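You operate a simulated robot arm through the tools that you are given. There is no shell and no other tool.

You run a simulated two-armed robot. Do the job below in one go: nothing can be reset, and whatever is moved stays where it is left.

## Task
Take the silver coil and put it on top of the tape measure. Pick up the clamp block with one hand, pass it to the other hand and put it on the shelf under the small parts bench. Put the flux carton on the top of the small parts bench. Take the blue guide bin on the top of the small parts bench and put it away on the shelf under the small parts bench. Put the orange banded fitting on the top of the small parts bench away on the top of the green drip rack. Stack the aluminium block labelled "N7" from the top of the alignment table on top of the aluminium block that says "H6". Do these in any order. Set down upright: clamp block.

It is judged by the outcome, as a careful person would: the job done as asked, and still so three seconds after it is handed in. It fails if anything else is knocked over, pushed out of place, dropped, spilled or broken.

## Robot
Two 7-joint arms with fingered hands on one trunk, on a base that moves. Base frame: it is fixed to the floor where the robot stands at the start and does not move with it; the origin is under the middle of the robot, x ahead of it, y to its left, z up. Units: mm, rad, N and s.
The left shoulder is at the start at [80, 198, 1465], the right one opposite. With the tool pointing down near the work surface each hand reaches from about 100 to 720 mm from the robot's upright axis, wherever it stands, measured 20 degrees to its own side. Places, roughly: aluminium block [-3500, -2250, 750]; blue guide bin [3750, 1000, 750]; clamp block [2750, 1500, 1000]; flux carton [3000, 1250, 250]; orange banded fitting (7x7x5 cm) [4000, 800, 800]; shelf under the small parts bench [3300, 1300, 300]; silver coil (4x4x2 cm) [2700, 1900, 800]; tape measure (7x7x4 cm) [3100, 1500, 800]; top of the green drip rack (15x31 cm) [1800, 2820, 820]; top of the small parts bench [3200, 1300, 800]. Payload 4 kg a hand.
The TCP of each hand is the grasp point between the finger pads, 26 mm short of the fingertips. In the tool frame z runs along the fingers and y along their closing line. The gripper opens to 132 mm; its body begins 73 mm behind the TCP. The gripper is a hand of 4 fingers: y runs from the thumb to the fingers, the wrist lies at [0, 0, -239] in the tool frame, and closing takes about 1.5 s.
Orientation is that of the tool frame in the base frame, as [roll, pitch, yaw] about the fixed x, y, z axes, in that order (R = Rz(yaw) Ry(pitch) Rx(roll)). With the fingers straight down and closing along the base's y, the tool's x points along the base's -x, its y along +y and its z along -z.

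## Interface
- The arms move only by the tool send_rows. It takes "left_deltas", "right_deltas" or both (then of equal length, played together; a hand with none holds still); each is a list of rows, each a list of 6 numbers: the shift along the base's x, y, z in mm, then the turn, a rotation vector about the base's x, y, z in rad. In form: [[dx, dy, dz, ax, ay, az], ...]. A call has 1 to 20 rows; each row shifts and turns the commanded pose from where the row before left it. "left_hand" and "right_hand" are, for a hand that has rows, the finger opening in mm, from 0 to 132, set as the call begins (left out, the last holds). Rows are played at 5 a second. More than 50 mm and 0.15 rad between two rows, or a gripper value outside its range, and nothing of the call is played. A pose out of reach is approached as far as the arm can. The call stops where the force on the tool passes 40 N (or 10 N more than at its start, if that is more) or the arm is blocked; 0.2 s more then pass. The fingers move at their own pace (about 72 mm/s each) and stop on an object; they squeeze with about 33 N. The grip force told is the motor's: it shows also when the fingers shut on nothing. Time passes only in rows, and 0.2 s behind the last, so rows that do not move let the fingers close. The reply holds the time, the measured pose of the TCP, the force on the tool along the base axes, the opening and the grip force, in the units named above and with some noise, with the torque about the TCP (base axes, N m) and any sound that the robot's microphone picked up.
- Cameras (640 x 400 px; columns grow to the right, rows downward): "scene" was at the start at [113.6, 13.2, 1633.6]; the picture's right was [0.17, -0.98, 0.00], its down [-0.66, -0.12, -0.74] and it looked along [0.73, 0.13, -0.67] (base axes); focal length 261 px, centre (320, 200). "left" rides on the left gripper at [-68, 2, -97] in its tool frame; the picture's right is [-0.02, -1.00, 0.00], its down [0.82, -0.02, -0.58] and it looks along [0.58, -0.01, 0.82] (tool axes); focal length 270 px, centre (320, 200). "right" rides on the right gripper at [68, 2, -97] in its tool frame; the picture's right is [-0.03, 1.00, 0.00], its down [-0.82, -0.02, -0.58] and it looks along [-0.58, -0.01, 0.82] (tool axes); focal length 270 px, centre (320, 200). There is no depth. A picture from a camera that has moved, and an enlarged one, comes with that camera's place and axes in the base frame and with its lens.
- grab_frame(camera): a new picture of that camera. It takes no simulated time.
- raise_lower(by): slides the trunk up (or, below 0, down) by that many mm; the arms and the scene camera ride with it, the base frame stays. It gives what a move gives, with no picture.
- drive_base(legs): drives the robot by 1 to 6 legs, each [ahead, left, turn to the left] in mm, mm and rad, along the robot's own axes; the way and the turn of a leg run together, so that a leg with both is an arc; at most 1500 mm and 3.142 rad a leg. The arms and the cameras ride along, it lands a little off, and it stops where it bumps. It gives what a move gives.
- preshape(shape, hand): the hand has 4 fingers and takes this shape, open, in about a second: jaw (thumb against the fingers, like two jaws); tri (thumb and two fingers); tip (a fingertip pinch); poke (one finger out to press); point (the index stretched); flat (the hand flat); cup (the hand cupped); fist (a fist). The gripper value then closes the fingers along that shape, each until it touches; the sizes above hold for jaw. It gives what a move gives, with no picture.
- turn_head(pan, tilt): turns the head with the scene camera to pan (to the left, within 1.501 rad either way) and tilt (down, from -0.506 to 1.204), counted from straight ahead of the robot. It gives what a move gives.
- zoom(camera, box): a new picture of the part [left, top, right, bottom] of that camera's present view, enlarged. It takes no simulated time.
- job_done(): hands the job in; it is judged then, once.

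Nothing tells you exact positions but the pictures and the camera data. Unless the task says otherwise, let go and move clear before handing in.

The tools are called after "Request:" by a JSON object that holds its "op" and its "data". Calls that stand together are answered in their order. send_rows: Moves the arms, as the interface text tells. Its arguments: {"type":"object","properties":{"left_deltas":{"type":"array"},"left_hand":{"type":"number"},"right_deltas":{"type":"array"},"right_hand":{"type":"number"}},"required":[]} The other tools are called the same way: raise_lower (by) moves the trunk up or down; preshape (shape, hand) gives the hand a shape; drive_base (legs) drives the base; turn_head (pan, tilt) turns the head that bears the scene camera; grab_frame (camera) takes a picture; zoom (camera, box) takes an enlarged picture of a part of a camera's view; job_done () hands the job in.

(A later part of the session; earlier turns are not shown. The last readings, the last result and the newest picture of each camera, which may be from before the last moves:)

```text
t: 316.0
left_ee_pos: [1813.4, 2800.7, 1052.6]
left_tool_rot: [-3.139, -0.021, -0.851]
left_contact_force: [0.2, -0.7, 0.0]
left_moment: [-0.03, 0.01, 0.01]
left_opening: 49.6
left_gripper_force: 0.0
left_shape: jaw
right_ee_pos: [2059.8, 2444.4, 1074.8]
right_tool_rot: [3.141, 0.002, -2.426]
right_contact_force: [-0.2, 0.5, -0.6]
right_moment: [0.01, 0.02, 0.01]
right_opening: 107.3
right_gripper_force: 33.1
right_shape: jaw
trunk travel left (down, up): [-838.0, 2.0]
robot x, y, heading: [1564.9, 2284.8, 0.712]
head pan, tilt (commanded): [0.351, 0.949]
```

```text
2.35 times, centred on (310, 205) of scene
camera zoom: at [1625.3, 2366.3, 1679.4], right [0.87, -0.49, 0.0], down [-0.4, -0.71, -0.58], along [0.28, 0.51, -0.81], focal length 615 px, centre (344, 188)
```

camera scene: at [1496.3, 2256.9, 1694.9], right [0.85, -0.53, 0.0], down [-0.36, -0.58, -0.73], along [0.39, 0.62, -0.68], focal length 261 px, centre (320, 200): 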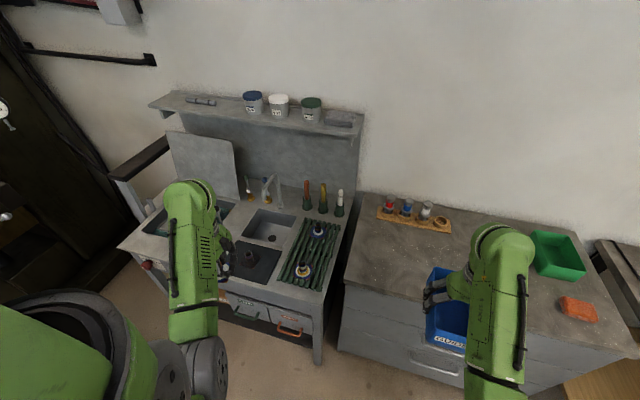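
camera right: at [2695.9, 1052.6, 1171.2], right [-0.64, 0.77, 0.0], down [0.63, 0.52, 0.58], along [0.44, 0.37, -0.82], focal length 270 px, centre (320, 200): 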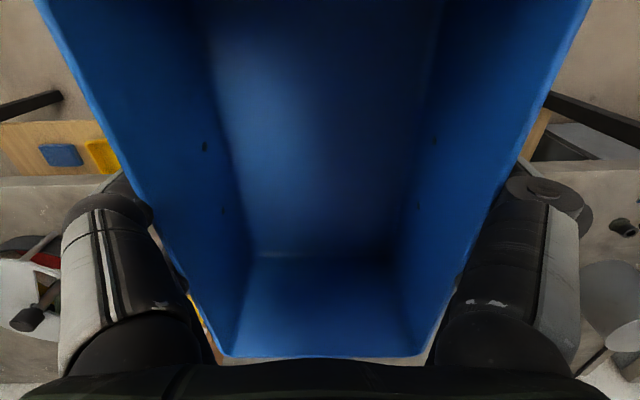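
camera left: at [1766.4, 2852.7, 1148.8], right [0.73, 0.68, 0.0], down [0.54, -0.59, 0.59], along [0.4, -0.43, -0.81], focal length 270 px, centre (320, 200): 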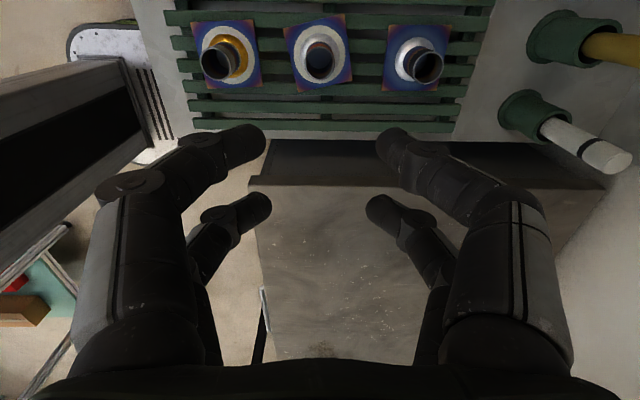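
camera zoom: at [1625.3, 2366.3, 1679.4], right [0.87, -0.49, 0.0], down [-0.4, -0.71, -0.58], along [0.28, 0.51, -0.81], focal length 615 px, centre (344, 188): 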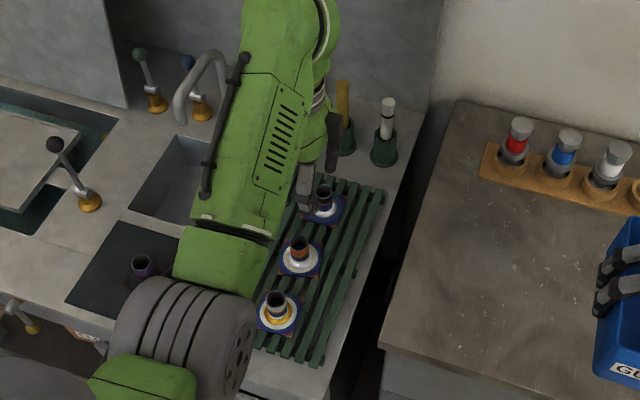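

The fitting is on the green rack. Now for the bin: the left hand, pointing forward, will grip the bin's near end while the right hand lets go and lifts off. I'll back off and pose the left hand.

Request:
{"op": "drive_base", "data": {"legs": [[-300, 0, 0]]}}

Request:
{"op": "send_rows", "data": {"left_deltas": [[0, 0, 0, 0, 0, -0.1316], [0, 0, 0, 0, 0, -0.1316], [0, 0, 0, 0, 0, -0.1316], [0, 0, 0, 0, 0, -0.1316], [0, 0, 0, 0, 0, -0.1316], [0, 0, 0, 0, 0, -0.1316], [0, 0, 0, 0, 0, -0.1316], [0, 0, 0, 0, 0, -0.1316], [0, 0, 0, 0, 0, -0.1316], [0, 0, 0, 0, 0, -0.1316], [0, 0, 0, 0, 0, -0.1316], [0, 0, 0, 0, 0, -0.1316]], "left_hand": 130}}

Request:
{"op": "send_rows", "data": {"left_deltas": [[0, 0, -4, 0.0855, -0.0991, 0], [0, 0, -4, 0.0855, -0.0991, 0], [0, 0, -4, 0.0855, -0.0991, 0], [0, 0, -4, 0.0855, -0.0991, 0], [0, 0, -4, 0.0855, -0.0991, 0], [0, 0, -4, 0.0855, -0.0991, 0], [0, 0, -4, 0.0855, -0.0991, 0], [0, 0, -4, 0.0855, -0.0991, 0], [0, 0, -4, 0.0855, -0.0991, 0], [0, 0, -4, 0.0855, -0.0991, 0], [0, 0, -4, 0.0855, -0.0991, 0], [0, 0, -4, 0.0855, -0.0991, 0]]}}

Request:
{"op": "turn_head", "data": {"pan": 0.0, "tilt": 0.8}}

Request:
{"op": "grab_frame", "data": {"camera": "scene"}}

```text
t: 318.1
left_ee_pos: [1584.4, 2604.8, 1051.2]
left_tool_rot: [-3.139, -0.017, -0.848]
left_contact_force: [0.4, 0.0, -0.9]
left_moment: [-0.04, 0.0, 0.0]
left_opening: 49.9
left_gripper_force: 0.1
left_shape: jaw
right_ee_pos: [1832.0, 2248.0, 1071.8]
right_tool_rot: [3.141, -0.001, -2.427]
right_contact_force: [-0.1, 0.1, -2.0]
right_moment: [0.02, 0.0, -0.01]
right_opening: 107.4
right_gripper_force: 32.7
right_shape: jaw
trunk travel left (down, up): [-838.0, 2.0]
robot x, y, heading: [1335.9, 2087.3, 0.715]
head pan, tilt (commanded): [0.351, 0.949]
```

```text
t: 320.7
left_ee_pos: [1582.4, 2603.2, 1053.3]
left_tool_rot: [-3.136, -0.02, -2.431]
left_contact_force: [-0.6, 0.3, -0.5]
left_moment: [0.02, 0.01, 0.01]
left_opening: 129.8
left_gripper_force: 0.0
left_shape: jaw
right_ee_pos: [1828.6, 2246.7, 1073.1]
right_tool_rot: [3.14, 0.001, -2.428]
right_contact_force: [0.4, -0.2, -1.4]
right_moment: [0.02, 0.02, -0.01]
right_opening: 107.1
right_gripper_force: 32.7
right_shape: jaw
trunk travel left (down, up): [-838.0, 2.0]
robot x, y, heading: [1335.1, 2086.1, 0.708]
head pan, tilt (commanded): [0.351, 0.949]
```

```text
t: 323.3
left_ee_pos: [1611.0, 2574.2, 1014.3]
left_tool_rot: [3.138, 1.423, -2.428]
left_contact_force: [0.0, 0.8, 0.1]
left_moment: [-0.01, 0.0, -0.02]
left_opening: 130.0
left_gripper_force: 0.0
left_shape: jaw
left hand out of reach, approached as far as the arm can: row 7, 8, 9, 10
right_ee_pos: [1828.1, 2245.8, 1073.7]
right_tool_rot: [-3.141, 0.002, -2.427]
right_contact_force: [-0.6, -0.5, -2.2]
right_moment: [-0.02, -0.02, -0.02]
right_opening: 107.7
right_gripper_force: 32.8
right_shape: jaw
trunk travel left (down, up): [-838.0, 2.0]
robot x, y, heading: [1337.0, 2085.4, 0.711]
head pan, tilt (commanded): [0.351, 0.949]
```

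```text
t: 324.1
left_ee_pos: [1611.2, 2573.9, 1014.4]
left_tool_rot: [-3.14, 1.422, -2.421]
left_contact_force: [0.3, -0.3, 0.0]
left_moment: [0.0, 0.01, 0.01]
left_opening: 130.0
left_gripper_force: 0.1
left_shape: jaw
right_ee_pos: [1828.4, 2246.7, 1073.6]
right_tool_rot: [3.141, 0.001, -2.424]
right_contact_force: [-0.6, 0.2, -1.6]
right_moment: [-0.02, -0.03, 0.0]
right_opening: 107.5
right_gripper_force: 32.9
right_shape: jaw
trunk travel left (down, up): [-838.0, 2.0]
robot x, y, heading: [1338.4, 2087.5, 0.714]
head pan, tilt (commanded): [0.0, 0.799]
```

```text
taken
camera scene: at [1420.4, 2157.5, 1690.9], right [0.65, -0.76, 0.0], down [-0.54, -0.47, -0.7], along [0.53, 0.46, -0.72], focal length 261 px, centre (320, 200)
```

scene: 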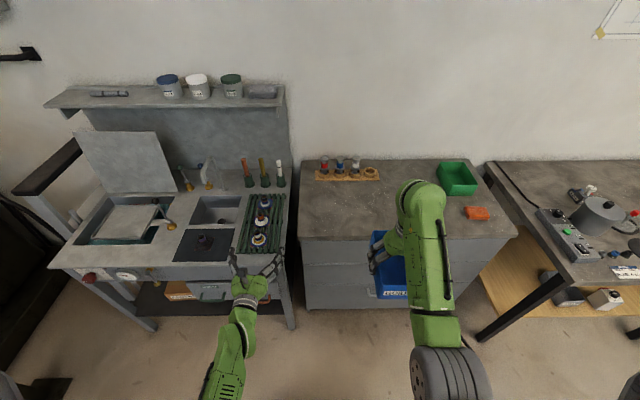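

I'll bring the bin to the middle in front of me and line the left hand up behind its near end.

Request:
{"op": "send_rows", "data": {"left_deltas": [[-10, -8.5, 1, 0.0195, -0.0225, 0], [-10, -8.5, 1, 0.0195, -0.0225, 0], [-10, -8.5, 2, 0.0195, -0.0225, 0], [-10, -8.5, 2, 0.0195, -0.0225, 0], [-9, -8.5, 2, 0.0195, -0.0225, 0], [0, 0, 0, 0, 0, 0]], "right_deltas": [[0.6, 37.5, -7, 0, 0, 0], [0.6, 37.5, -7, 0, 0, 0], [0.6, 37.5, -7, 0, 0, 0], [0.6, 37.5, -7, 0, 0, 0], [0.6, 37.5, -7, 0, 0, 0], [0, 0, 0, 0, 0, 0]]}}

Request:
{"op": "grab_frame", "data": {"camera": "scene"}}

Request:
{"op": "grab_frame", "data": {"camera": "left"}}

```text
t: 325.5
left_ee_pos: [1575.0, 2554.4, 1018.0]
left_tool_rot: [3.096, 1.55, -2.453]
left_contact_force: [0.6, 0.1, -0.5]
left_moment: [0.0, -0.03, 0.01]
left_opening: 130.1
left_gripper_force: 0.1
left_shape: jaw
left hand out of reach, approached as far as the arm can: row 2, 3, 4, 5
right_ee_pos: [1831.3, 2434.4, 1037.5]
right_tool_rot: [3.141, 0.0, -2.427]
right_contact_force: [0.2, -0.2, -1.0]
right_moment: [0.0, -0.01, 0.0]
right_opening: 107.2
right_gripper_force: 33.6
right_shape: jaw
trunk travel left (down, up): [-838.0, 2.0]
robot x, y, heading: [1335.4, 2084.1, 0.712]
head pan, tilt (commanded): [0.0, 0.799]
```

```text
taken
camera scene: at [1420.5, 2157.5, 1690.9], right [0.65, -0.76, 0.0], down [-0.54, -0.47, -0.7], along [0.53, 0.46, -0.72], focal length 261 px, centre (320, 200)
```

scene: 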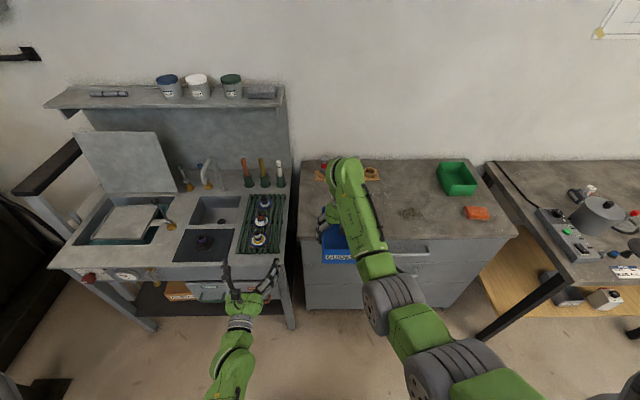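

```text
taken
camera left: at [1504.5, 2492.5, 1088.4], right [0.67, -0.74, 0.02], down [-0.43, -0.41, -0.8], along [0.61, 0.53, -0.59], focal length 270 px, centre (320, 200)
```

left: 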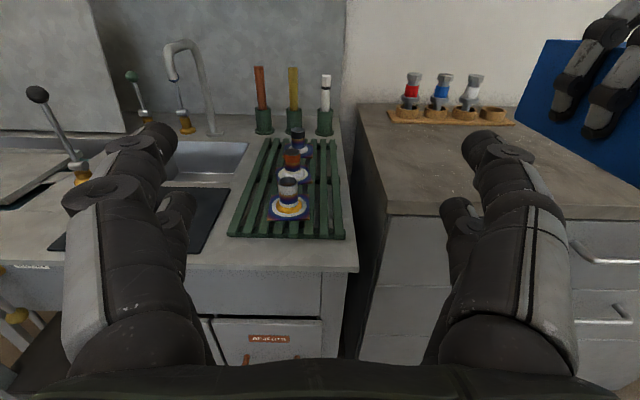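

Request:
{"op": "send_rows", "data": {"left_deltas": [[28.1, -32.6, 0.5, 0, 0, 0], [28.1, -32.6, 0.5, 0, 0, 0], [28.1, -32.6, 0.5, 0, 0, 0], [28.1, -32.6, 0.5, 0, 0, 0], [28.1, -32.6, 0.5, 0, 0, 0], [28.1, -32.6, 0.5, 0, 0, 0], [0, 0, 0, 0, 0, 0]], "left_hand": 132}}

Request:
{"op": "grab_frame", "data": {"camera": "left"}}

Request:
{"op": "zoom", "data": {"camera": "scene", "box": [220, 140, 460, 340]}}

```text
t: 327.1
left_ee_pos: [1744.0, 2359.1, 1021.1]
left_tool_rot: [-0.692, 1.57, 0.029]
left_contact_force: [0.3, 0.0, 0.0]
left_moment: [-0.01, 0.02, 0.01]
left_opening: 131.9
left_gripper_force: 0.1
left_shape: jaw
right_ee_pos: [1830.4, 2435.2, 1037.5]
right_tool_rot: [-3.14, -0.001, -2.425]
right_contact_force: [-0.6, -0.2, -1.3]
right_moment: [0.06, -0.03, -0.02]
right_opening: 107.3
right_gripper_force: 32.6
right_shape: jaw
trunk travel left (down, up): [-838.0, 2.0]
robot x, y, heading: [1332.5, 2089.6, 0.715]
head pan, tilt (commanded): [0.0, 0.799]
```

```text
taken
camera left: at [1670.6, 2297.3, 1089.8], right [0.66, -0.75, 0.03], down [-0.42, -0.4, -0.82], along [0.62, 0.53, -0.58], focal length 270 px, centre (320, 200)
```

left: 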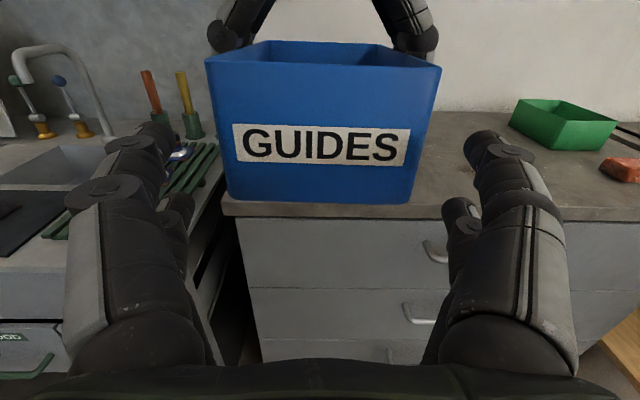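

```text
2.00 times, centred on (340, 240) of scene
camera zoom: at [1420.1, 2157.7, 1691.0], right [0.65, -0.76, 0.0], down [-0.54, -0.47, -0.7], along [0.53, 0.46, -0.72], focal length 522 px, centre (280, 120)
```

zoom: 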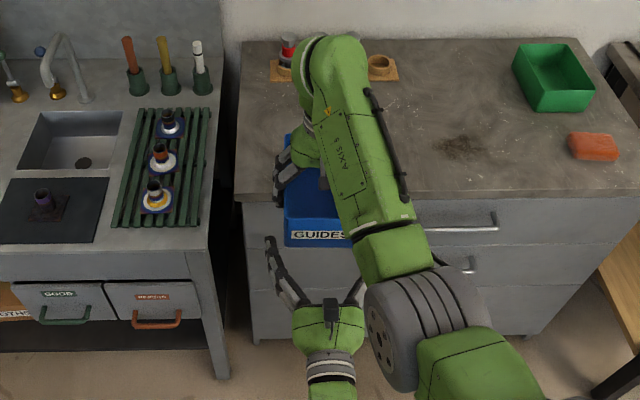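

The bin's near end is well centred in front of the open left hand. I'll advance so the fingertips take hold of its last 25 mm without reaching the right-hand fingers.

Request:
{"op": "send_rows", "data": {"left_deltas": [[20, 17.4, 0, 0, 0, 0], [20, 17.4, 0, 0, 0, 0], [0, 0, 0, 0, 0, 0]]}}

Request:
{"op": "grab_frame", "data": {"camera": "left"}}

Request:
{"op": "zoom", "data": {"camera": "scene", "box": [280, 180, 400, 290]}}

Request:
{"op": "grab_frame", "data": {"camera": "right"}}

```text
t: 327.9
left_ee_pos: [1785.1, 2394.3, 1021.5]
left_tool_rot: [-0.908, 1.568, -0.19]
left_contact_force: [-0.7, -0.2, -0.3]
left_moment: [0.0, 0.02, 0.05]
left_opening: 131.9
left_gripper_force: 0.2
left_shape: jaw
right_ee_pos: [1830.4, 2435.3, 1037.2]
right_tool_rot: [-3.14, 0.002, -2.427]
right_contact_force: [1.3, 0.3, -2.1]
right_moment: [0.01, -0.06, 0.0]
right_opening: 107.3
right_gripper_force: 32.6
right_shape: jaw
trunk travel left (down, up): [-838.0, 2.0]
robot x, y, heading: [1332.1, 2088.0, 0.71]
head pan, tilt (commanded): [0.0, 0.799]
```

```text
taken
camera left: at [1711.4, 2332.5, 1089.4], right [0.66, -0.75, 0.03], down [-0.42, -0.4, -0.82], along [0.63, 0.53, -0.58], focal length 270 px, centre (320, 200)
```

left: 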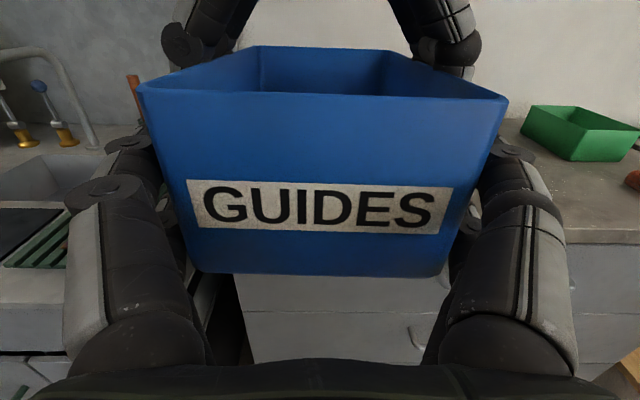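

```text
3.64 times, centred on (340, 235) of scene
camera zoom: at [1419.4, 2158.0, 1691.0], right [0.65, -0.76, 0.0], down [-0.54, -0.47, -0.7], along [0.53, 0.46, -0.72], focal length 950 px, centre (247, 73)
```

zoom: 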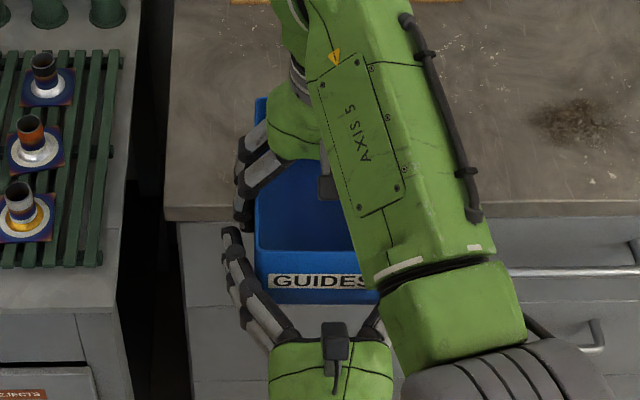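

```text
taken
camera right: at [1778.2, 2392.1, 1135.6], right [-0.64, 0.77, 0.0], down [0.63, 0.52, 0.58], along [0.45, 0.37, -0.82], focal length 270 px, centre (320, 200)
```

right: 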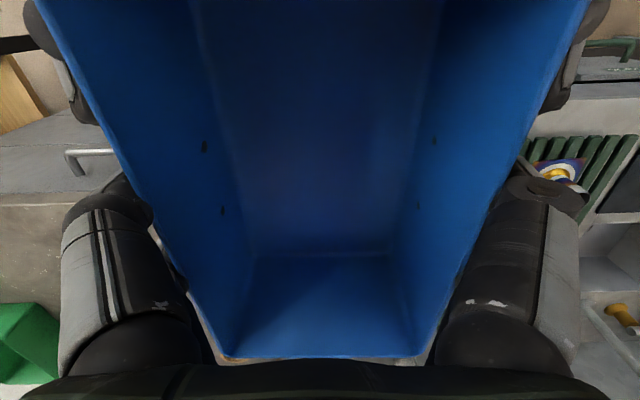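

The fingers straddle the near end. Closing the left hand.

Request:
{"op": "send_rows", "data": {"left_deltas": [[0, 0, 0, 0, 0, 0], [0, 0, 0, 0, 0, 0], [0, 0, 0, 0, 0, 0], [0, 0, 0, 0, 0, 0], [0, 0, 0, 0, 0, 0]], "left_hand": 70}}

Request:
{"op": "grab_frame", "data": {"camera": "left"}}

Request:
{"op": "zoom", "data": {"camera": "scene", "box": [280, 180, 400, 290]}}

```text
t: 329.1
left_ee_pos: [1784.3, 2394.3, 1019.2]
left_tool_rot: [-0.879, 1.569, -0.163]
left_contact_force: [1.0, 3.9, -0.3]
left_moment: [0.09, 0.22, -0.4]
left_opening: 106.0
left_gripper_force: 32.5
left_shape: jaw
right_ee_pos: [1832.4, 2434.1, 1038.4]
right_tool_rot: [3.142, 0.001, -2.426]
right_contact_force: [-1.0, -3.1, -0.8]
right_moment: [-0.19, -0.13, 0.54]
right_opening: 107.3
right_gripper_force: 33.6
right_shape: jaw
trunk travel left (down, up): [-838.0, 2.0]
robot x, y, heading: [1333.8, 2083.9, 0.713]
head pan, tilt (commanded): [0.0, 0.799]
```

```text
taken
camera left: at [1712.0, 2332.3, 1089.1], right [0.66, -0.75, 0.03], down [-0.42, -0.4, -0.82], along [0.62, 0.53, -0.58], focal length 270 px, centre (320, 200)
```

left: 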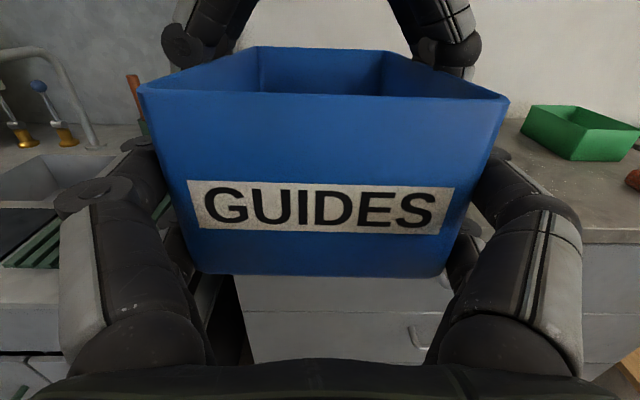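

```text
3.64 times, centred on (340, 235) of scene
camera zoom: at [1420.6, 2157.9, 1690.9], right [0.65, -0.76, 0.0], down [-0.54, -0.47, -0.7], along [0.53, 0.46, -0.72], focal length 950 px, centre (247, 73)
```

zoom: 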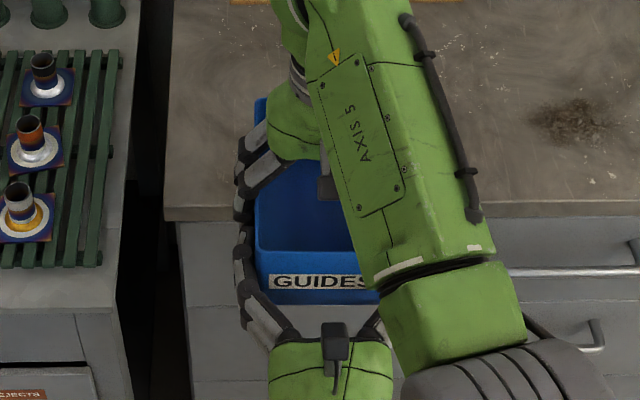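

The left hand has the bin. Now I'll open the right hand and lift it off slowly.

Request:
{"op": "send_rows", "data": {"right_deltas": [[0, 0, 0, 0, 0, 0], [0, 0, 0, 0, 0, 0], [0, 0, 0, 0, 0, 0]], "right_hand": 132}}

Request:
{"op": "send_rows", "data": {"right_deltas": [[0, 0, 3, 0, 0, 0], [0, 0, 4, 0, 0, 0], [0, 0, 5, 0, 0, 0], [0, 0, 5, 0, 0, 0]]}}

Request:
{"op": "grab_frame", "data": {"camera": "left"}}

Request:
{"op": "grab_frame", "data": {"camera": "right"}}

```text
t: 329.9
left_ee_pos: [1784.7, 2393.0, 1019.5]
left_tool_rot: [-2.923, 1.57, -2.207]
left_contact_force: [0.9, 1.3, -5.5]
left_moment: [-0.16, 0.4, -0.03]
left_opening: 106.0
left_gripper_force: 33.1
left_shape: jaw
right_ee_pos: [1831.4, 2434.3, 1037.5]
right_tool_rot: [-3.141, 0.0, -2.426]
right_contact_force: [-0.4, -0.2, 4.8]
right_moment: [-0.12, -0.07, 0.06]
right_opening: 131.8
right_gripper_force: 0.0
right_shape: jaw
trunk travel left (down, up): [-838.0, 2.0]
robot x, y, heading: [1335.5, 2086.6, 0.709]
head pan, tilt (commanded): [0.0, 0.799]
```

```text
t: 330.9
left_ee_pos: [1785.6, 2394.4, 1020.8]
left_tool_rot: [-0.82, 1.57, -0.103]
left_contact_force: [0.1, -0.1, -1.8]
left_moment: [-0.07, 0.09, 0.0]
left_opening: 105.9
left_gripper_force: 33.8
left_shape: jaw
right_ee_pos: [1832.8, 2434.6, 1055.4]
right_tool_rot: [3.14, 0.002, -2.427]
right_contact_force: [0.8, 0.1, 0.1]
right_moment: [0.02, -0.01, 0.0]
right_opening: 131.9
right_gripper_force: 0.1
right_shape: jaw
trunk travel left (down, up): [-838.0, 2.0]
robot x, y, heading: [1333.4, 2087.3, 0.718]
head pan, tilt (commanded): [0.0, 0.799]
```

```text
taken
camera left: at [1711.8, 2332.2, 1089.2], right [0.66, -0.75, 0.03], down [-0.42, -0.4, -0.82], along [0.62, 0.53, -0.58], focal length 270 px, centre (320, 200)
```

left: 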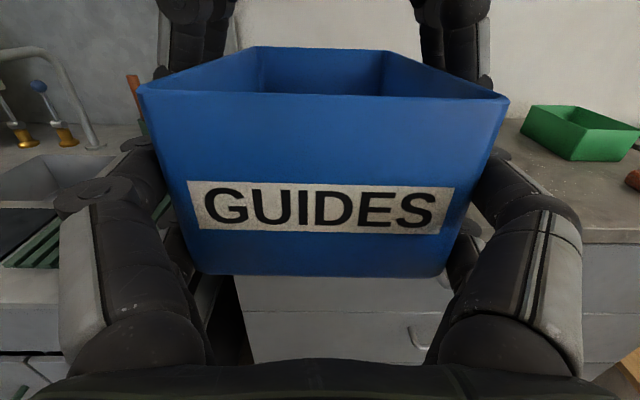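

```text
taken
camera right: at [1779.6, 2391.6, 1152.7], right [-0.64, 0.77, 0.0], down [0.63, 0.52, 0.58], along [0.45, 0.37, -0.82], focal length 270 px, centre (320, 200)
```

right: 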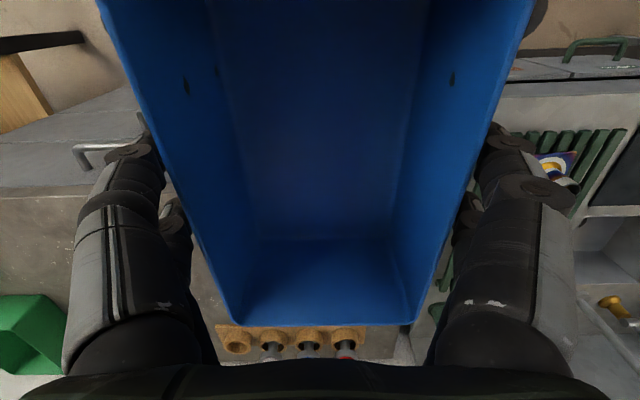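

The right hand is free and the bin stays in the left. I'll lift the right hand above the rim and move it aside.

Request:
{"op": "send_rows", "data": {"right_deltas": [[0, 0, 15, 0, 0, 0], [0, 0, 20, 0, 0, 0], [0, 0, 20, 0, 0, 0], [0, 0, 15, 0, 0, 0], [0, 0, 10, 0, 0, 0]]}}

Request:
{"op": "grab_frame", "data": {"camera": "left"}}

```text
t: 332.1
left_ee_pos: [1784.3, 2392.7, 1019.3]
left_tool_rot: [-0.717, 1.57, 0.001]
left_contact_force: [-0.6, 0.0, -1.1]
left_moment: [-0.06, 0.1, -0.01]
left_opening: 105.8
left_gripper_force: 33.5
left_shape: jaw
right_ee_pos: [1831.2, 2433.0, 1134.7]
right_tool_rot: [-3.142, -0.001, -2.426]
right_contact_force: [0.8, 0.5, -0.1]
right_moment: [0.0, 0.02, -0.01]
right_opening: 132.2
right_gripper_force: 0.1
right_shape: jaw
trunk travel left (down, up): [-838.0, 2.0]
robot x, y, heading: [1334.1, 2088.7, 0.71]
head pan, tilt (commanded): [0.0, 0.799]
```

```text
taken
camera left: at [1711.7, 2332.0, 1089.3], right [0.66, -0.75, 0.03], down [-0.42, -0.4, -0.82], along [0.62, 0.53, -0.58], focal length 270 px, centre (320, 200)
```

left: 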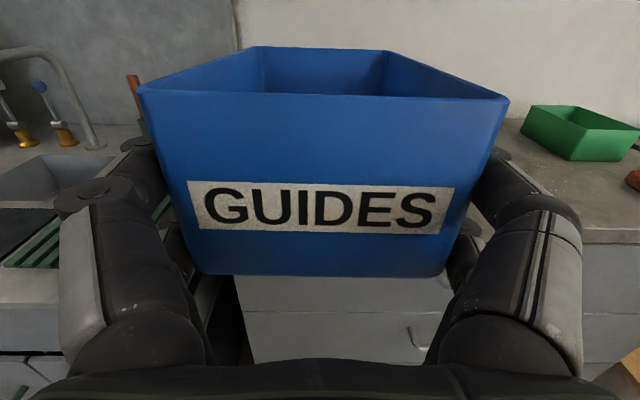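

Request:
{"op": "send_rows", "data": {"right_deltas": [[26, -30, 0, 0, 0, 0], [26, -30, 0, 0, 0, 0], [26, -30, 0, 0, 0, 0], [26, -30, 0, 0, 0, 0], [26, -30, 0, 0, 0, 0], [-28, -24.5, -8, 0, 0, 0], [-28, -24.5, -8, 0, 0, 0], [-28, -24.5, -8, 0, 0, 0], [-28, -24.5, -8, 0, 0, 0]], "right_hand": 90}}

Request:
{"op": "grab_frame", "data": {"camera": "scene"}}

```text
t: 334.1
left_ee_pos: [1783.7, 2393.4, 1021.8]
left_tool_rot: [-0.258, 1.57, 0.461]
left_contact_force: [0.1, -0.1, -1.4]
left_moment: [-0.04, 0.08, -0.01]
left_opening: 106.2
left_gripper_force: 33.1
left_shape: jaw
right_ee_pos: [1848.1, 2186.2, 1103.4]
right_tool_rot: [3.141, 0.005, -2.427]
right_contact_force: [-0.2, -0.4, 0.1]
right_moment: [0.0, -0.05, -0.01]
right_opening: 90.1
right_gripper_force: 0.1
right_shape: jaw
trunk travel left (down, up): [-838.0, 2.0]
robot x, y, heading: [1335.8, 2085.6, 0.712]
head pan, tilt (commanded): [0.0, 0.799]
```

```text
taken
camera scene: at [1419.1, 2156.0, 1691.1], right [0.65, -0.76, 0.0], down [-0.54, -0.47, -0.7], along [0.53, 0.46, -0.72], focal length 261 px, centre (320, 200)
```

scene: 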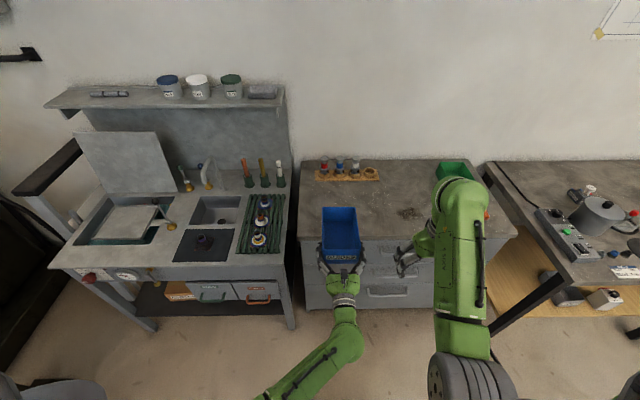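

The left hand carries the bin by its near end. Driving back right to the shelf gap.

Request:
{"op": "drive_base", "data": {"legs": [[0, -880, 0.006], [0, -880, 0]]}}

Request:
{"op": "turn_head", "data": {"pan": 0.0, "tilt": 0.7}}

Request:
{"op": "grab_frame", "data": {"camera": "scene"}}

```text
t: 343.0
left_ee_pos: [2918.2, 1050.5, 1021.0]
left_tool_rot: [-1.248, 1.57, -0.547]
left_contact_force: [0.2, -0.3, -2.2]
left_moment: [-0.05, 0.07, -0.03]
left_opening: 106.0
left_gripper_force: 32.8
left_shape: jaw
right_ee_pos: [2977.7, 841.0, 1102.4]
right_tool_rot: [-3.141, -0.001, -2.444]
right_contact_force: [-0.3, -0.1, -0.3]
right_moment: [0.04, 0.01, 0.02]
right_opening: 90.5
right_gripper_force: 0.1
right_shape: jaw
trunk travel left (down, up): [-838.0, 2.0]
robot x, y, heading: [2462.6, 749.0, 0.697]
head pan, tilt (commanded): [0.0, 0.799]
```

```text
t: 343.6
left_ee_pos: [2918.8, 1049.4, 1021.0]
left_tool_rot: [-1.124, 1.57, -0.424]
left_contact_force: [-0.5, -1.0, -1.6]
left_moment: [-0.04, 0.08, 0.02]
left_opening: 105.7
left_gripper_force: 33.0
left_shape: jaw
right_ee_pos: [2978.1, 842.2, 1101.9]
right_tool_rot: [-3.141, 0.001, -2.443]
right_contact_force: [0.0, -0.2, -0.9]
right_moment: [0.01, 0.03, 0.03]
right_opening: 90.4
right_gripper_force: 0.1
right_shape: jaw
trunk travel left (down, up): [-838.0, 2.0]
robot x, y, heading: [2462.1, 750.2, 0.693]
head pan, tilt (commanded): [0.0, 0.7]
```

```text
taken
camera scene: at [2552.7, 822.9, 1699.1], right [0.64, -0.77, 0.0], down [-0.5, -0.41, -0.76], along [0.59, 0.49, -0.64], focal length 261 px, centre (320, 200)
```

scene: 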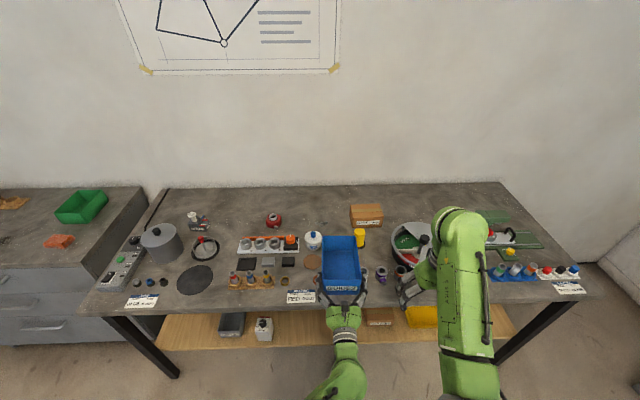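

I'm at the shelf gap. I'll back off so the bin clears the bench edge, tuck the right hand, lower the trunk and shift the bin left.

Request:
{"op": "drive_base", "data": {"legs": [[-145, 0, 0.025]]}}

Request:
{"op": "send_rows", "data": {"right_deltas": [[-20, -17, 0, 0, 0, 0], [-20, -17, 0, 0, 0, 0], [0, 0, 0, 0, 0, 0]]}}

Request:
{"op": "raise_lower", "data": {"by": -400}}

Request:
{"op": "raise_lower", "data": {"by": -250}}

Request:
{"op": "send_rows", "data": {"left_deltas": [[-22, 25.1, 0, 0, 0, 0], [-22, 25.1, 0, 0, 0, 0], [-22, 25.1, 0, 0, 0, 0], [-22, 25.1, 0, 0, 0, 0], [0, 0, 0, 0, 0, 0]]}}

Request:
{"op": "turn_head", "data": {"pan": 0.0, "tilt": 0.6}}

Request:
{"op": "grab_frame", "data": {"camera": "scene"}}

Request:
{"op": "grab_frame", "data": {"camera": "left"}}

```text
t: 345.0
left_ee_pos: [2800.8, 967.0, 1016.5]
left_tool_rot: [-2.805, 1.567, -2.079]
left_contact_force: [0.3, -0.4, -2.5]
left_moment: [-0.06, 0.08, -0.01]
left_opening: 105.9
left_gripper_force: 32.8
left_shape: jaw
right_ee_pos: [2868.1, 760.2, 1100.3]
right_tool_rot: [3.141, -0.005, -2.421]
right_contact_force: [0.6, -0.3, -1.0]
right_moment: [-0.01, -0.02, 0.01]
right_opening: 90.6
right_gripper_force: 0.1
right_shape: jaw
trunk travel left (down, up): [-838.0, 2.0]
robot x, y, heading: [2355.5, 657.3, 0.722]
head pan, tilt (commanded): [0.0, 0.7]
```

```text
t: 345.8
left_ee_pos: [2800.8, 965.7, 1021.1]
left_tool_rot: [2.074, 1.57, 2.799]
left_contact_force: [-0.6, 0.3, -1.3]
left_moment: [-0.08, 0.06, -0.02]
left_opening: 105.6
left_gripper_force: 33.3
left_shape: jaw
right_ee_pos: [2829.6, 727.1, 1105.4]
right_tool_rot: [3.141, 0.012, -2.42]
right_contact_force: [0.7, -0.6, -0.7]
right_moment: [0.0, 0.01, 0.0]
right_opening: 90.5
right_gripper_force: 0.0
right_shape: jaw
trunk travel left (down, up): [-838.0, 2.0]
robot x, y, heading: [2356.1, 653.9, 0.718]
head pan, tilt (commanded): [0.0, 0.7]
```

```text
t: 349.6
left_ee_pos: [2805.0, 970.1, 615.6]
left_tool_rot: [3.112, 1.56, -2.446]
left_contact_force: [0.6, -0.2, -1.3]
left_moment: [-0.06, 0.1, -0.02]
left_opening: 105.8
left_gripper_force: 32.9
left_shape: jaw
right_ee_pos: [2832.4, 727.4, 698.3]
right_tool_rot: [3.139, -0.011, -2.429]
right_contact_force: [-0.5, -0.1, -0.7]
right_moment: [-0.01, 0.03, -0.03]
right_opening: 90.1
right_gripper_force: 0.1
right_shape: jaw
trunk travel left (down, up): [-438.0, 402.0]
robot x, y, heading: [2350.9, 652.4, 0.721]
head pan, tilt (commanded): [0.0, 0.7]
```

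```text
t: 352.2
left_ee_pos: [2803.8, 969.0, 364.2]
left_tool_rot: [3.14, 1.554, -2.419]
left_contact_force: [-0.3, -0.2, -1.7]
left_moment: [-0.07, 0.08, -0.02]
left_opening: 105.9
left_gripper_force: 32.5
left_shape: jaw
right_ee_pos: [2831.2, 725.5, 447.2]
right_tool_rot: [3.138, -0.018, -2.427]
right_contact_force: [0.1, -0.1, 0.3]
right_moment: [0.04, 0.02, 0.0]
right_opening: 90.4
right_gripper_force: 0.0
right_shape: jaw
trunk travel left (down, up): [-188.0, 652.0]
robot x, y, heading: [2350.2, 653.9, 0.722]
head pan, tilt (commanded): [0.0, 0.7]
```

```text
t: 353.4
left_ee_pos: [2715.1, 1071.1, 362.3]
left_tool_rot: [-3.113, 1.555, -2.39]
left_contact_force: [-0.4, -0.2, -2.5]
left_moment: [-0.06, 0.05, 0.01]
left_opening: 106.1
left_gripper_force: 33.4
left_shape: jaw
right_ee_pos: [2830.9, 727.7, 447.5]
right_tool_rot: [-3.141, -0.012, -2.426]
right_contact_force: [0.2, 0.0, 0.9]
right_moment: [0.0, 0.03, 0.0]
right_opening: 90.5
right_gripper_force: 0.0
right_shape: jaw
trunk travel left (down, up): [-188.0, 652.0]
robot x, y, heading: [2352.7, 655.6, 0.715]
head pan, tilt (commanded): [0.0, 0.7]
```

```text
t: 354.1
left_ee_pos: [2715.2, 1070.3, 362.9]
left_tool_rot: [-3.087, 1.555, -2.361]
left_contact_force: [-0.6, -0.2, -0.6]
left_moment: [-0.07, 0.08, 0.0]
left_opening: 105.9
left_gripper_force: 33.5
left_shape: jaw
right_ee_pos: [2831.4, 728.7, 447.5]
right_tool_rot: [-3.141, -0.009, -2.424]
right_contact_force: [-0.2, -0.3, 0.0]
right_moment: [0.01, -0.04, -0.02]
right_opening: 90.1
right_gripper_force: 0.1
right_shape: jaw
trunk travel left (down, up): [-188.0, 652.0]
robot x, y, heading: [2350.1, 657.7, 0.718]
head pan, tilt (commanded): [0.0, 0.6]
```

```text
taken
camera scene: at [2453.9, 741.8, 1055.5], right [0.66, -0.75, 0.0], down [-0.44, -0.38, -0.82], along [0.61, 0.54, -0.58], focal length 261 px, centre (320, 200)
```

scene: 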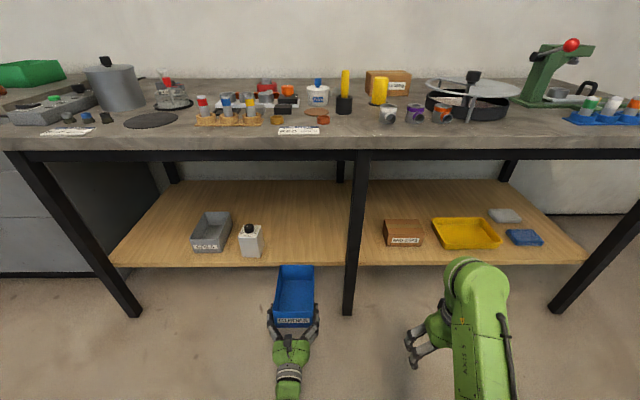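

```text
taken
camera left: at [2643.8, 1008.6, 432.7], right [0.66, -0.75, 0.03], down [-0.43, -0.41, -0.81], along [0.61, 0.52, -0.59], focal length 270 px, centre (320, 200)
```

left: 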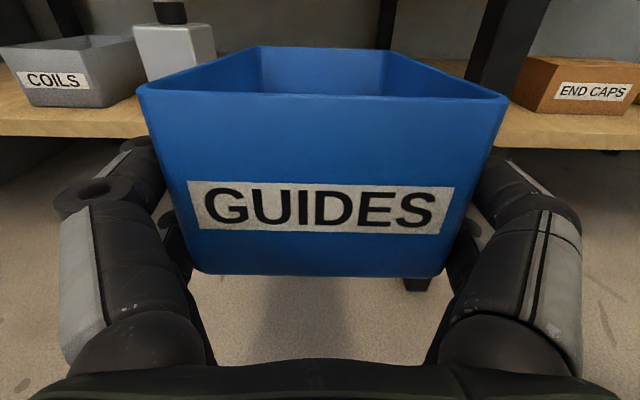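

Aligned with the gap. Driving forward to bring the bin over the shelf.

Request:
{"op": "drive_base", "data": {"legs": [[262, 0, 0.002]]}}

Request:
{"op": "grab_frame", "data": {"camera": "left"}}

Request:
{"op": "grab_frame", "data": {"camera": "scene"}}

```text
t: 355.9
left_ee_pos: [2908.3, 1243.4, 362.7]
left_tool_rot: [-3.059, 1.555, -2.325]
left_contact_force: [-0.1, 0.9, -1.4]
left_moment: [-0.04, 0.07, 0.01]
left_opening: 105.7
left_gripper_force: 33.1
left_shape: jaw
right_ee_pos: [3027.2, 902.8, 449.4]
right_tool_rot: [3.141, -0.004, -2.417]
right_contact_force: [-0.2, -0.1, -0.1]
right_moment: [0.01, -0.05, 0.0]
right_opening: 90.7
right_gripper_force: 0.1
right_shape: jaw
trunk travel left (down, up): [-188.0, 652.0]
robot x, y, heading: [2548.3, 823.7, 0.726]
head pan, tilt (commanded): [0.0, 0.6]
```

```text
taken
camera left: at [2836.7, 1181.4, 432.7], right [0.67, -0.74, 0.03], down [-0.42, -0.41, -0.81], along [0.61, 0.53, -0.59], focal length 270 px, centre (320, 200)
```

left: 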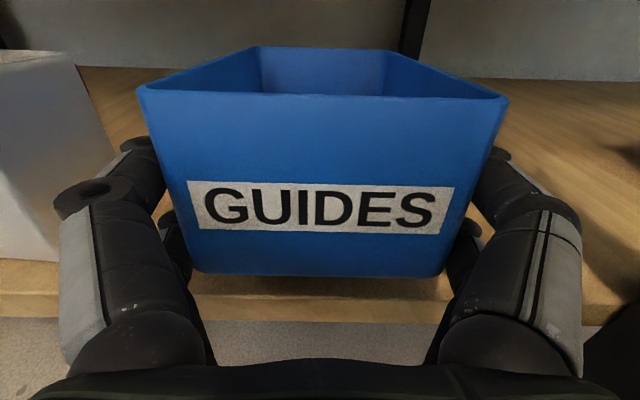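

```text
taken
camera scene: at [2647.8, 913.8, 1055.5], right [0.66, -0.75, 0.0], down [-0.43, -0.38, -0.82], along [0.61, 0.54, -0.58], focal length 261 px, centre (320, 200)
```

scene: 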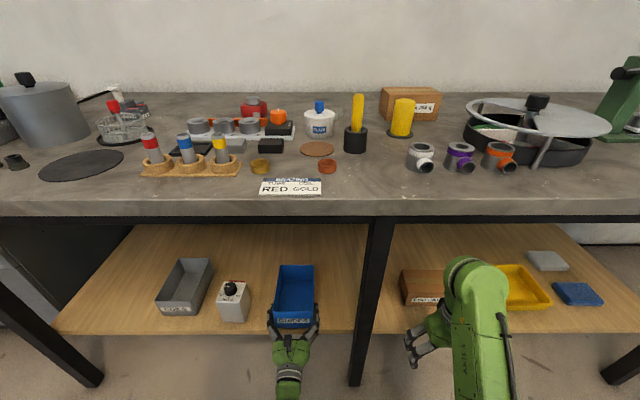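

The bin is over the shelf. I'll go 12 mm deeper and lower in steps.

Request:
{"op": "send_rows", "data": {"left_deltas": [[9, 8, -8, 0, 0, 0], [0, 0, -10, 0, 0, 0], [0, 0, -8, 0, 0, 0], [0, 0, 0, 0, 0, 0]]}}

Request:
{"op": "send_rows", "data": {"left_deltas": [[0, 0, -3, 0, 0, 0], [0, 0, 0, 0, 0, 0]]}}

Request:
{"op": "send_rows", "data": {"left_deltas": [[0, 0, -3, 0, 0, 0], [0, 0, 0, 0, 0, 0]]}}

Request:
{"op": "grab_frame", "data": {"camera": "left"}}

```text
t: 356.9
left_ee_pos: [2917.0, 1252.6, 337.1]
left_tool_rot: [-3.091, 1.556, -2.362]
left_contact_force: [-0.3, 0.0, -1.4]
left_moment: [-0.04, 0.06, 0.04]
left_opening: 106.1
left_gripper_force: 33.4
left_shape: jaw
right_ee_pos: [3027.5, 902.0, 449.9]
right_tool_rot: [-3.141, -0.001, -2.418]
right_contact_force: [-0.4, 0.2, 0.6]
right_moment: [-0.02, 0.01, 0.0]
right_opening: 90.1
right_gripper_force: 0.1
right_shape: jaw
trunk travel left (down, up): [-188.0, 652.0]
robot x, y, heading: [2549.3, 829.8, 0.728]
head pan, tilt (commanded): [0.0, 0.6]
```

```text
t: 357.6
left_ee_pos: [2917.6, 1250.9, 334.2]
left_tool_rot: [-3.071, 1.557, -2.339]
left_contact_force: [0.5, 0.4, -1.1]
left_moment: [0.01, 0.03, 0.05]
left_opening: 105.8
left_gripper_force: 32.6
left_shape: jaw
right_ee_pos: [3028.0, 903.6, 449.9]
right_tool_rot: [-3.138, -0.002, -2.417]
right_contact_force: [0.3, 0.5, -0.1]
right_moment: [0.01, 0.0, 0.01]
right_opening: 90.2
right_gripper_force: 0.1
right_shape: jaw
trunk travel left (down, up): [-188.0, 652.0]
robot x, y, heading: [2548.0, 829.8, 0.721]
head pan, tilt (commanded): [0.0, 0.6]
```

```text
t: 358.1
left_ee_pos: [2917.7, 1251.4, 331.2]
left_tool_rot: [-3.043, 1.558, -2.312]
left_contact_force: [-0.4, -0.1, 1.6]
left_moment: [0.32, -0.26, 0.01]
left_opening: 105.8
left_gripper_force: 32.6
left_shape: jaw
right_ee_pos: [3026.8, 903.1, 451.0]
right_tool_rot: [-3.138, 0.0, -2.417]
right_contact_force: [1.0, 0.1, -0.2]
right_moment: [-0.01, 0.0, 0.01]
right_opening: 90.3
right_gripper_force: 0.1
right_shape: jaw
trunk travel left (down, up): [-188.0, 652.0]
robot x, y, heading: [2545.6, 825.2, 0.724]
head pan, tilt (commanded): [0.0, 0.6]
```

```text
taken
camera left: at [2845.9, 1189.1, 401.4], right [0.67, -0.74, 0.03], down [-0.42, -0.41, -0.81], along [0.61, 0.53, -0.59], focal length 270 px, centre (320, 200)
```

left: 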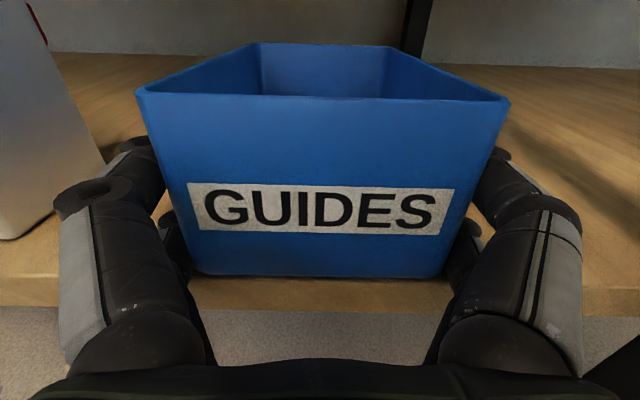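

The far end of the bin is touching. A little lower, then release.

Request:
{"op": "send_rows", "data": {"left_deltas": [[0, 0, -2, 0, 0, 0], [0, 0, -1, 0, 0, 0], [0, 0, 0, 0, 0, 0]]}}

Request:
{"op": "send_rows", "data": {"left_deltas": [[0, 0, 0, 0, 0, 0], [0, 0, 0, 0, 0, 0], [0, 0, 0, 0, 0, 0], [0, 0, 0, 0, 0, 0]], "left_hand": 130}}

Request:
{"op": "grab_frame", "data": {"camera": "left"}}

```text
t: 358.9
left_ee_pos: [2916.4, 1250.8, 329.5]
left_tool_rot: [-3.054, 1.559, -2.322]
left_contact_force: [0.5, -0.6, 4.2]
left_moment: [0.63, -0.63, 0.01]
left_opening: 105.7
left_gripper_force: 33.0
left_shape: jaw
right_ee_pos: [3027.3, 903.8, 449.6]
right_tool_rot: [-3.138, 0.0, -2.418]
right_contact_force: [0.1, 0.1, 1.0]
right_moment: [-0.01, -0.01, -0.02]
right_opening: 90.0
right_gripper_force: 0.0
right_shape: jaw
trunk travel left (down, up): [-188.0, 652.0]
robot x, y, heading: [2543.4, 830.5, 0.727]
head pan, tilt (commanded): [0.0, 0.6]
```

```text
t: 359.9
left_ee_pos: [2916.2, 1251.2, 327.7]
left_tool_rot: [-3.124, 1.557, -2.393]
left_contact_force: [-0.4, 0.4, 1.0]
left_moment: [-0.01, -0.01, -0.01]
left_opening: 129.8
left_gripper_force: 0.0
left_shape: jaw
right_ee_pos: [3028.0, 902.7, 449.9]
right_tool_rot: [-3.14, 0.002, -2.418]
right_contact_force: [0.1, 0.6, -1.1]
right_moment: [-0.03, -0.02, 0.0]
right_opening: 90.5
right_gripper_force: 0.1
right_shape: jaw
trunk travel left (down, up): [-188.0, 652.0]
robot x, y, heading: [2544.9, 829.5, 0.724]
head pan, tilt (commanded): [0.0, 0.6]
```

```text
taken
camera left: at [2845.3, 1188.5, 398.1], right [0.67, -0.74, 0.03], down [-0.42, -0.41, -0.81], along [0.61, 0.53, -0.59], focal length 270 px, centre (320, 200)
```

left: 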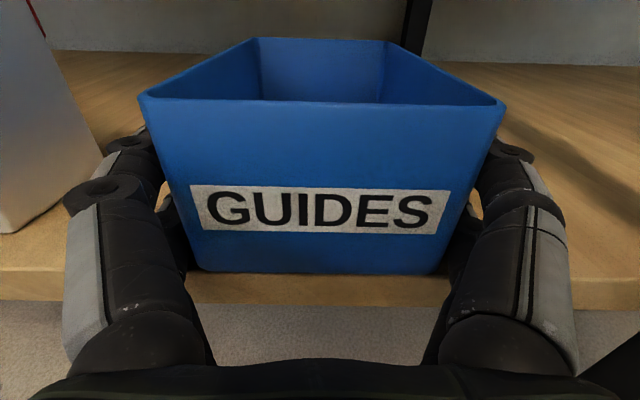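

Released. I'll withdraw the left hand straight back, checking that the bin stays.

Request:
{"op": "send_rows", "data": {"left_deltas": [[-7.5, -6.6, 1, 0, 0, 0], [-15, -13.2, 1, 0, 0, 0], [0, 0, 0, 0, 0, 0]]}}

Request:
{"op": "grab_frame", "data": {"camera": "left"}}

```text
t: 360.8
left_ee_pos: [2894.2, 1230.9, 331.1]
left_tool_rot: [3.135, 1.556, -2.419]
left_contact_force: [0.0, 0.9, -0.1]
left_moment: [0.0, 0.03, 0.0]
left_opening: 130.0
left_gripper_force: 0.1
left_shape: jaw
right_ee_pos: [3027.4, 904.0, 451.5]
right_tool_rot: [-3.14, -0.001, -2.417]
right_contact_force: [-0.7, 0.1, 0.3]
right_moment: [0.01, -0.03, 0.02]
right_opening: 90.5
right_gripper_force: 0.0
right_shape: jaw
trunk travel left (down, up): [-188.0, 652.0]
robot x, y, heading: [2546.3, 825.4, 0.723]
head pan, tilt (commanded): [0.0, 0.6]
```

```text
taken
camera left: at [2822.6, 1169.2, 400.7], right [0.67, -0.74, 0.03], down [-0.42, -0.41, -0.81], along [0.61, 0.53, -0.59], focal length 270 px, centre (320, 200)
```

left: 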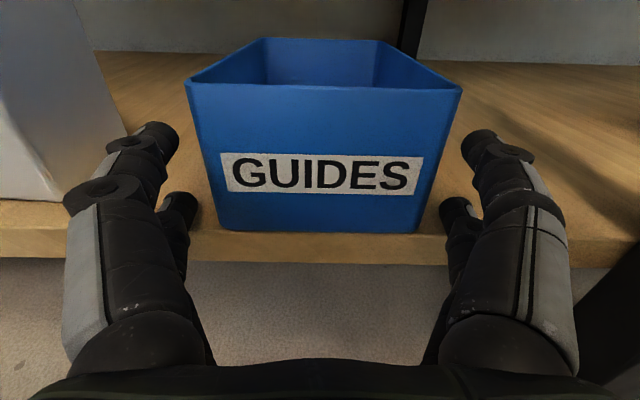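

The bin stays put, about 10 mm inside the shelf edge. I'll nudge it a little deeper with the closed left fingertips for safety.

Request:
{"op": "send_rows", "data": {"left_deltas": [[-15, -13.2, 0, 0, 0, 0], [-15, -13.2, 0, 0, 0, 0], [-15, -13.2, 0, 0, 0, 0], [0, 0, 0, 0, 0, 0]]}}

Request:
{"op": "send_rows", "data": {"left_deltas": [[0, 0, 0, 0, 0, 0], [0, 0, 0, 0, 0, 0], [0, 0, 0, 0, 0, 0], [0, 0, 0, 0, 0, 0], [0, 0, 0, 0, 0, 0], [0, 0, 0, 0, 0, 0]], "left_hand": 30}}

Request:
{"op": "grab_frame", "data": {"camera": "left"}}

```text
t: 361.8
left_ee_pos: [2848.7, 1190.9, 332.4]
left_tool_rot: [-3.137, 1.556, -2.406]
left_contact_force: [-1.0, -1.1, -0.1]
left_moment: [-0.01, 0.02, -0.02]
left_opening: 130.3
left_gripper_force: 0.0
left_shape: jaw
right_ee_pos: [3027.5, 903.1, 451.4]
right_tool_rot: [-3.138, 0.001, -2.417]
right_contact_force: [-0.3, 0.1, -0.1]
right_moment: [0.0, 0.01, -0.01]
right_opening: 90.2
right_gripper_force: 0.1
right_shape: jaw
trunk travel left (down, up): [-188.0, 652.0]
robot x, y, heading: [2543.9, 829.2, 0.717]
head pan, tilt (commanded): [0.0, 0.6]
```

```text
t: 363.1
left_ee_pos: [2848.9, 1190.3, 331.8]
left_tool_rot: [3.126, 1.556, -2.427]
left_contact_force: [-0.8, 0.5, 0.5]
left_moment: [0.01, 0.0, -0.01]
left_opening: 30.4
left_gripper_force: 0.0
left_shape: jaw
right_ee_pos: [3027.5, 903.0, 451.2]
right_tool_rot: [-3.141, 0.0, -2.416]
right_contact_force: [-0.1, -0.1, 0.7]
right_moment: [-0.01, -0.01, -0.02]
right_opening: 90.3
right_gripper_force: 0.1
right_shape: jaw
trunk travel left (down, up): [-188.0, 652.0]
robot x, y, heading: [2546.9, 826.2, 0.728]
head pan, tilt (commanded): [0.0, 0.6]
```

```text
taken
camera left: at [2777.3, 1128.5, 402.7], right [0.67, -0.74, 0.03], down [-0.42, -0.41, -0.81], along [0.61, 0.53, -0.59], focal length 270 px, centre (320, 200)
```

left: 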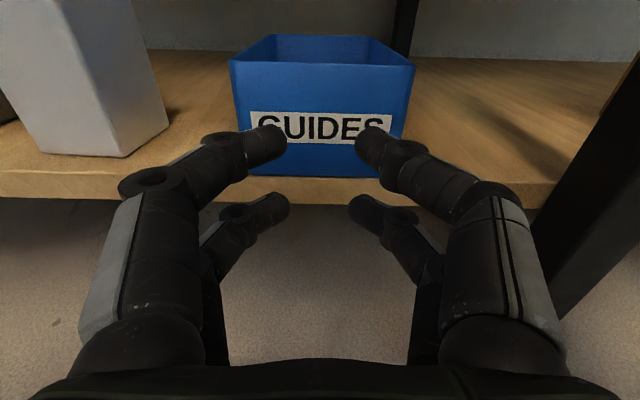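

Request:
{"op": "send_rows", "data": {"left_deltas": [[0, 0, 9, 0, 0, 0], [15, 13.2, 0, 0, 0, 0], [15, 13.2, 0, 0, 0, 0], [11, 9.7, 0, 0, 0, 0], [6, 5.3, 0, 0, 0, 0], [5, 4.4, 0, 0, 0, 0], [0, 0, 0, 0, 0, 0]]}}

Request:
{"op": "grab_frame", "data": {"camera": "left"}}

```text
t: 364.8
left_ee_pos: [2900.7, 1237.2, 339.0]
left_tool_rot: [3.119, 1.556, -2.432]
left_contact_force: [-0.5, 0.0, 1.0]
left_moment: [-0.02, 0.0, 0.0]
left_opening: 30.3
left_gripper_force: 0.1
left_shape: jaw
right_ee_pos: [3028.6, 902.0, 450.5]
right_tool_rot: [-3.141, 0.001, -2.417]
right_contact_force: [-0.4, -0.5, 0.9]
right_moment: [-0.02, -0.05, -0.03]
right_opening: 90.5
right_gripper_force: 0.1
right_shape: jaw
trunk travel left (down, up): [-188.0, 652.0]
robot x, y, heading: [2547.2, 826.3, 0.722]
head pan, tilt (commanded): [0.0, 0.6]
```

```text
taken
camera left: at [2828.9, 1174.7, 409.7], right [0.67, -0.74, 0.03], down [-0.42, -0.41, -0.81], along [0.61, 0.53, -0.59], focal length 270 px, centre (320, 200)
```

left: 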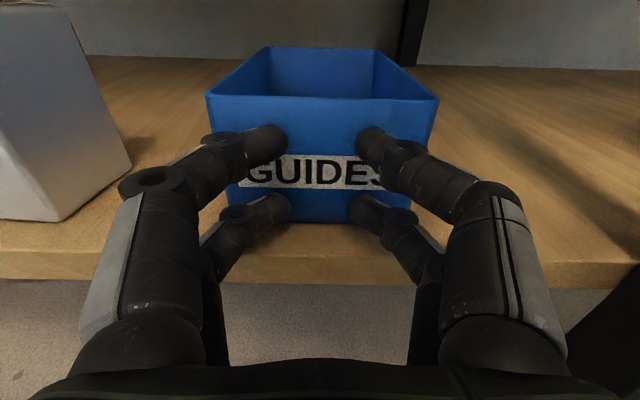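

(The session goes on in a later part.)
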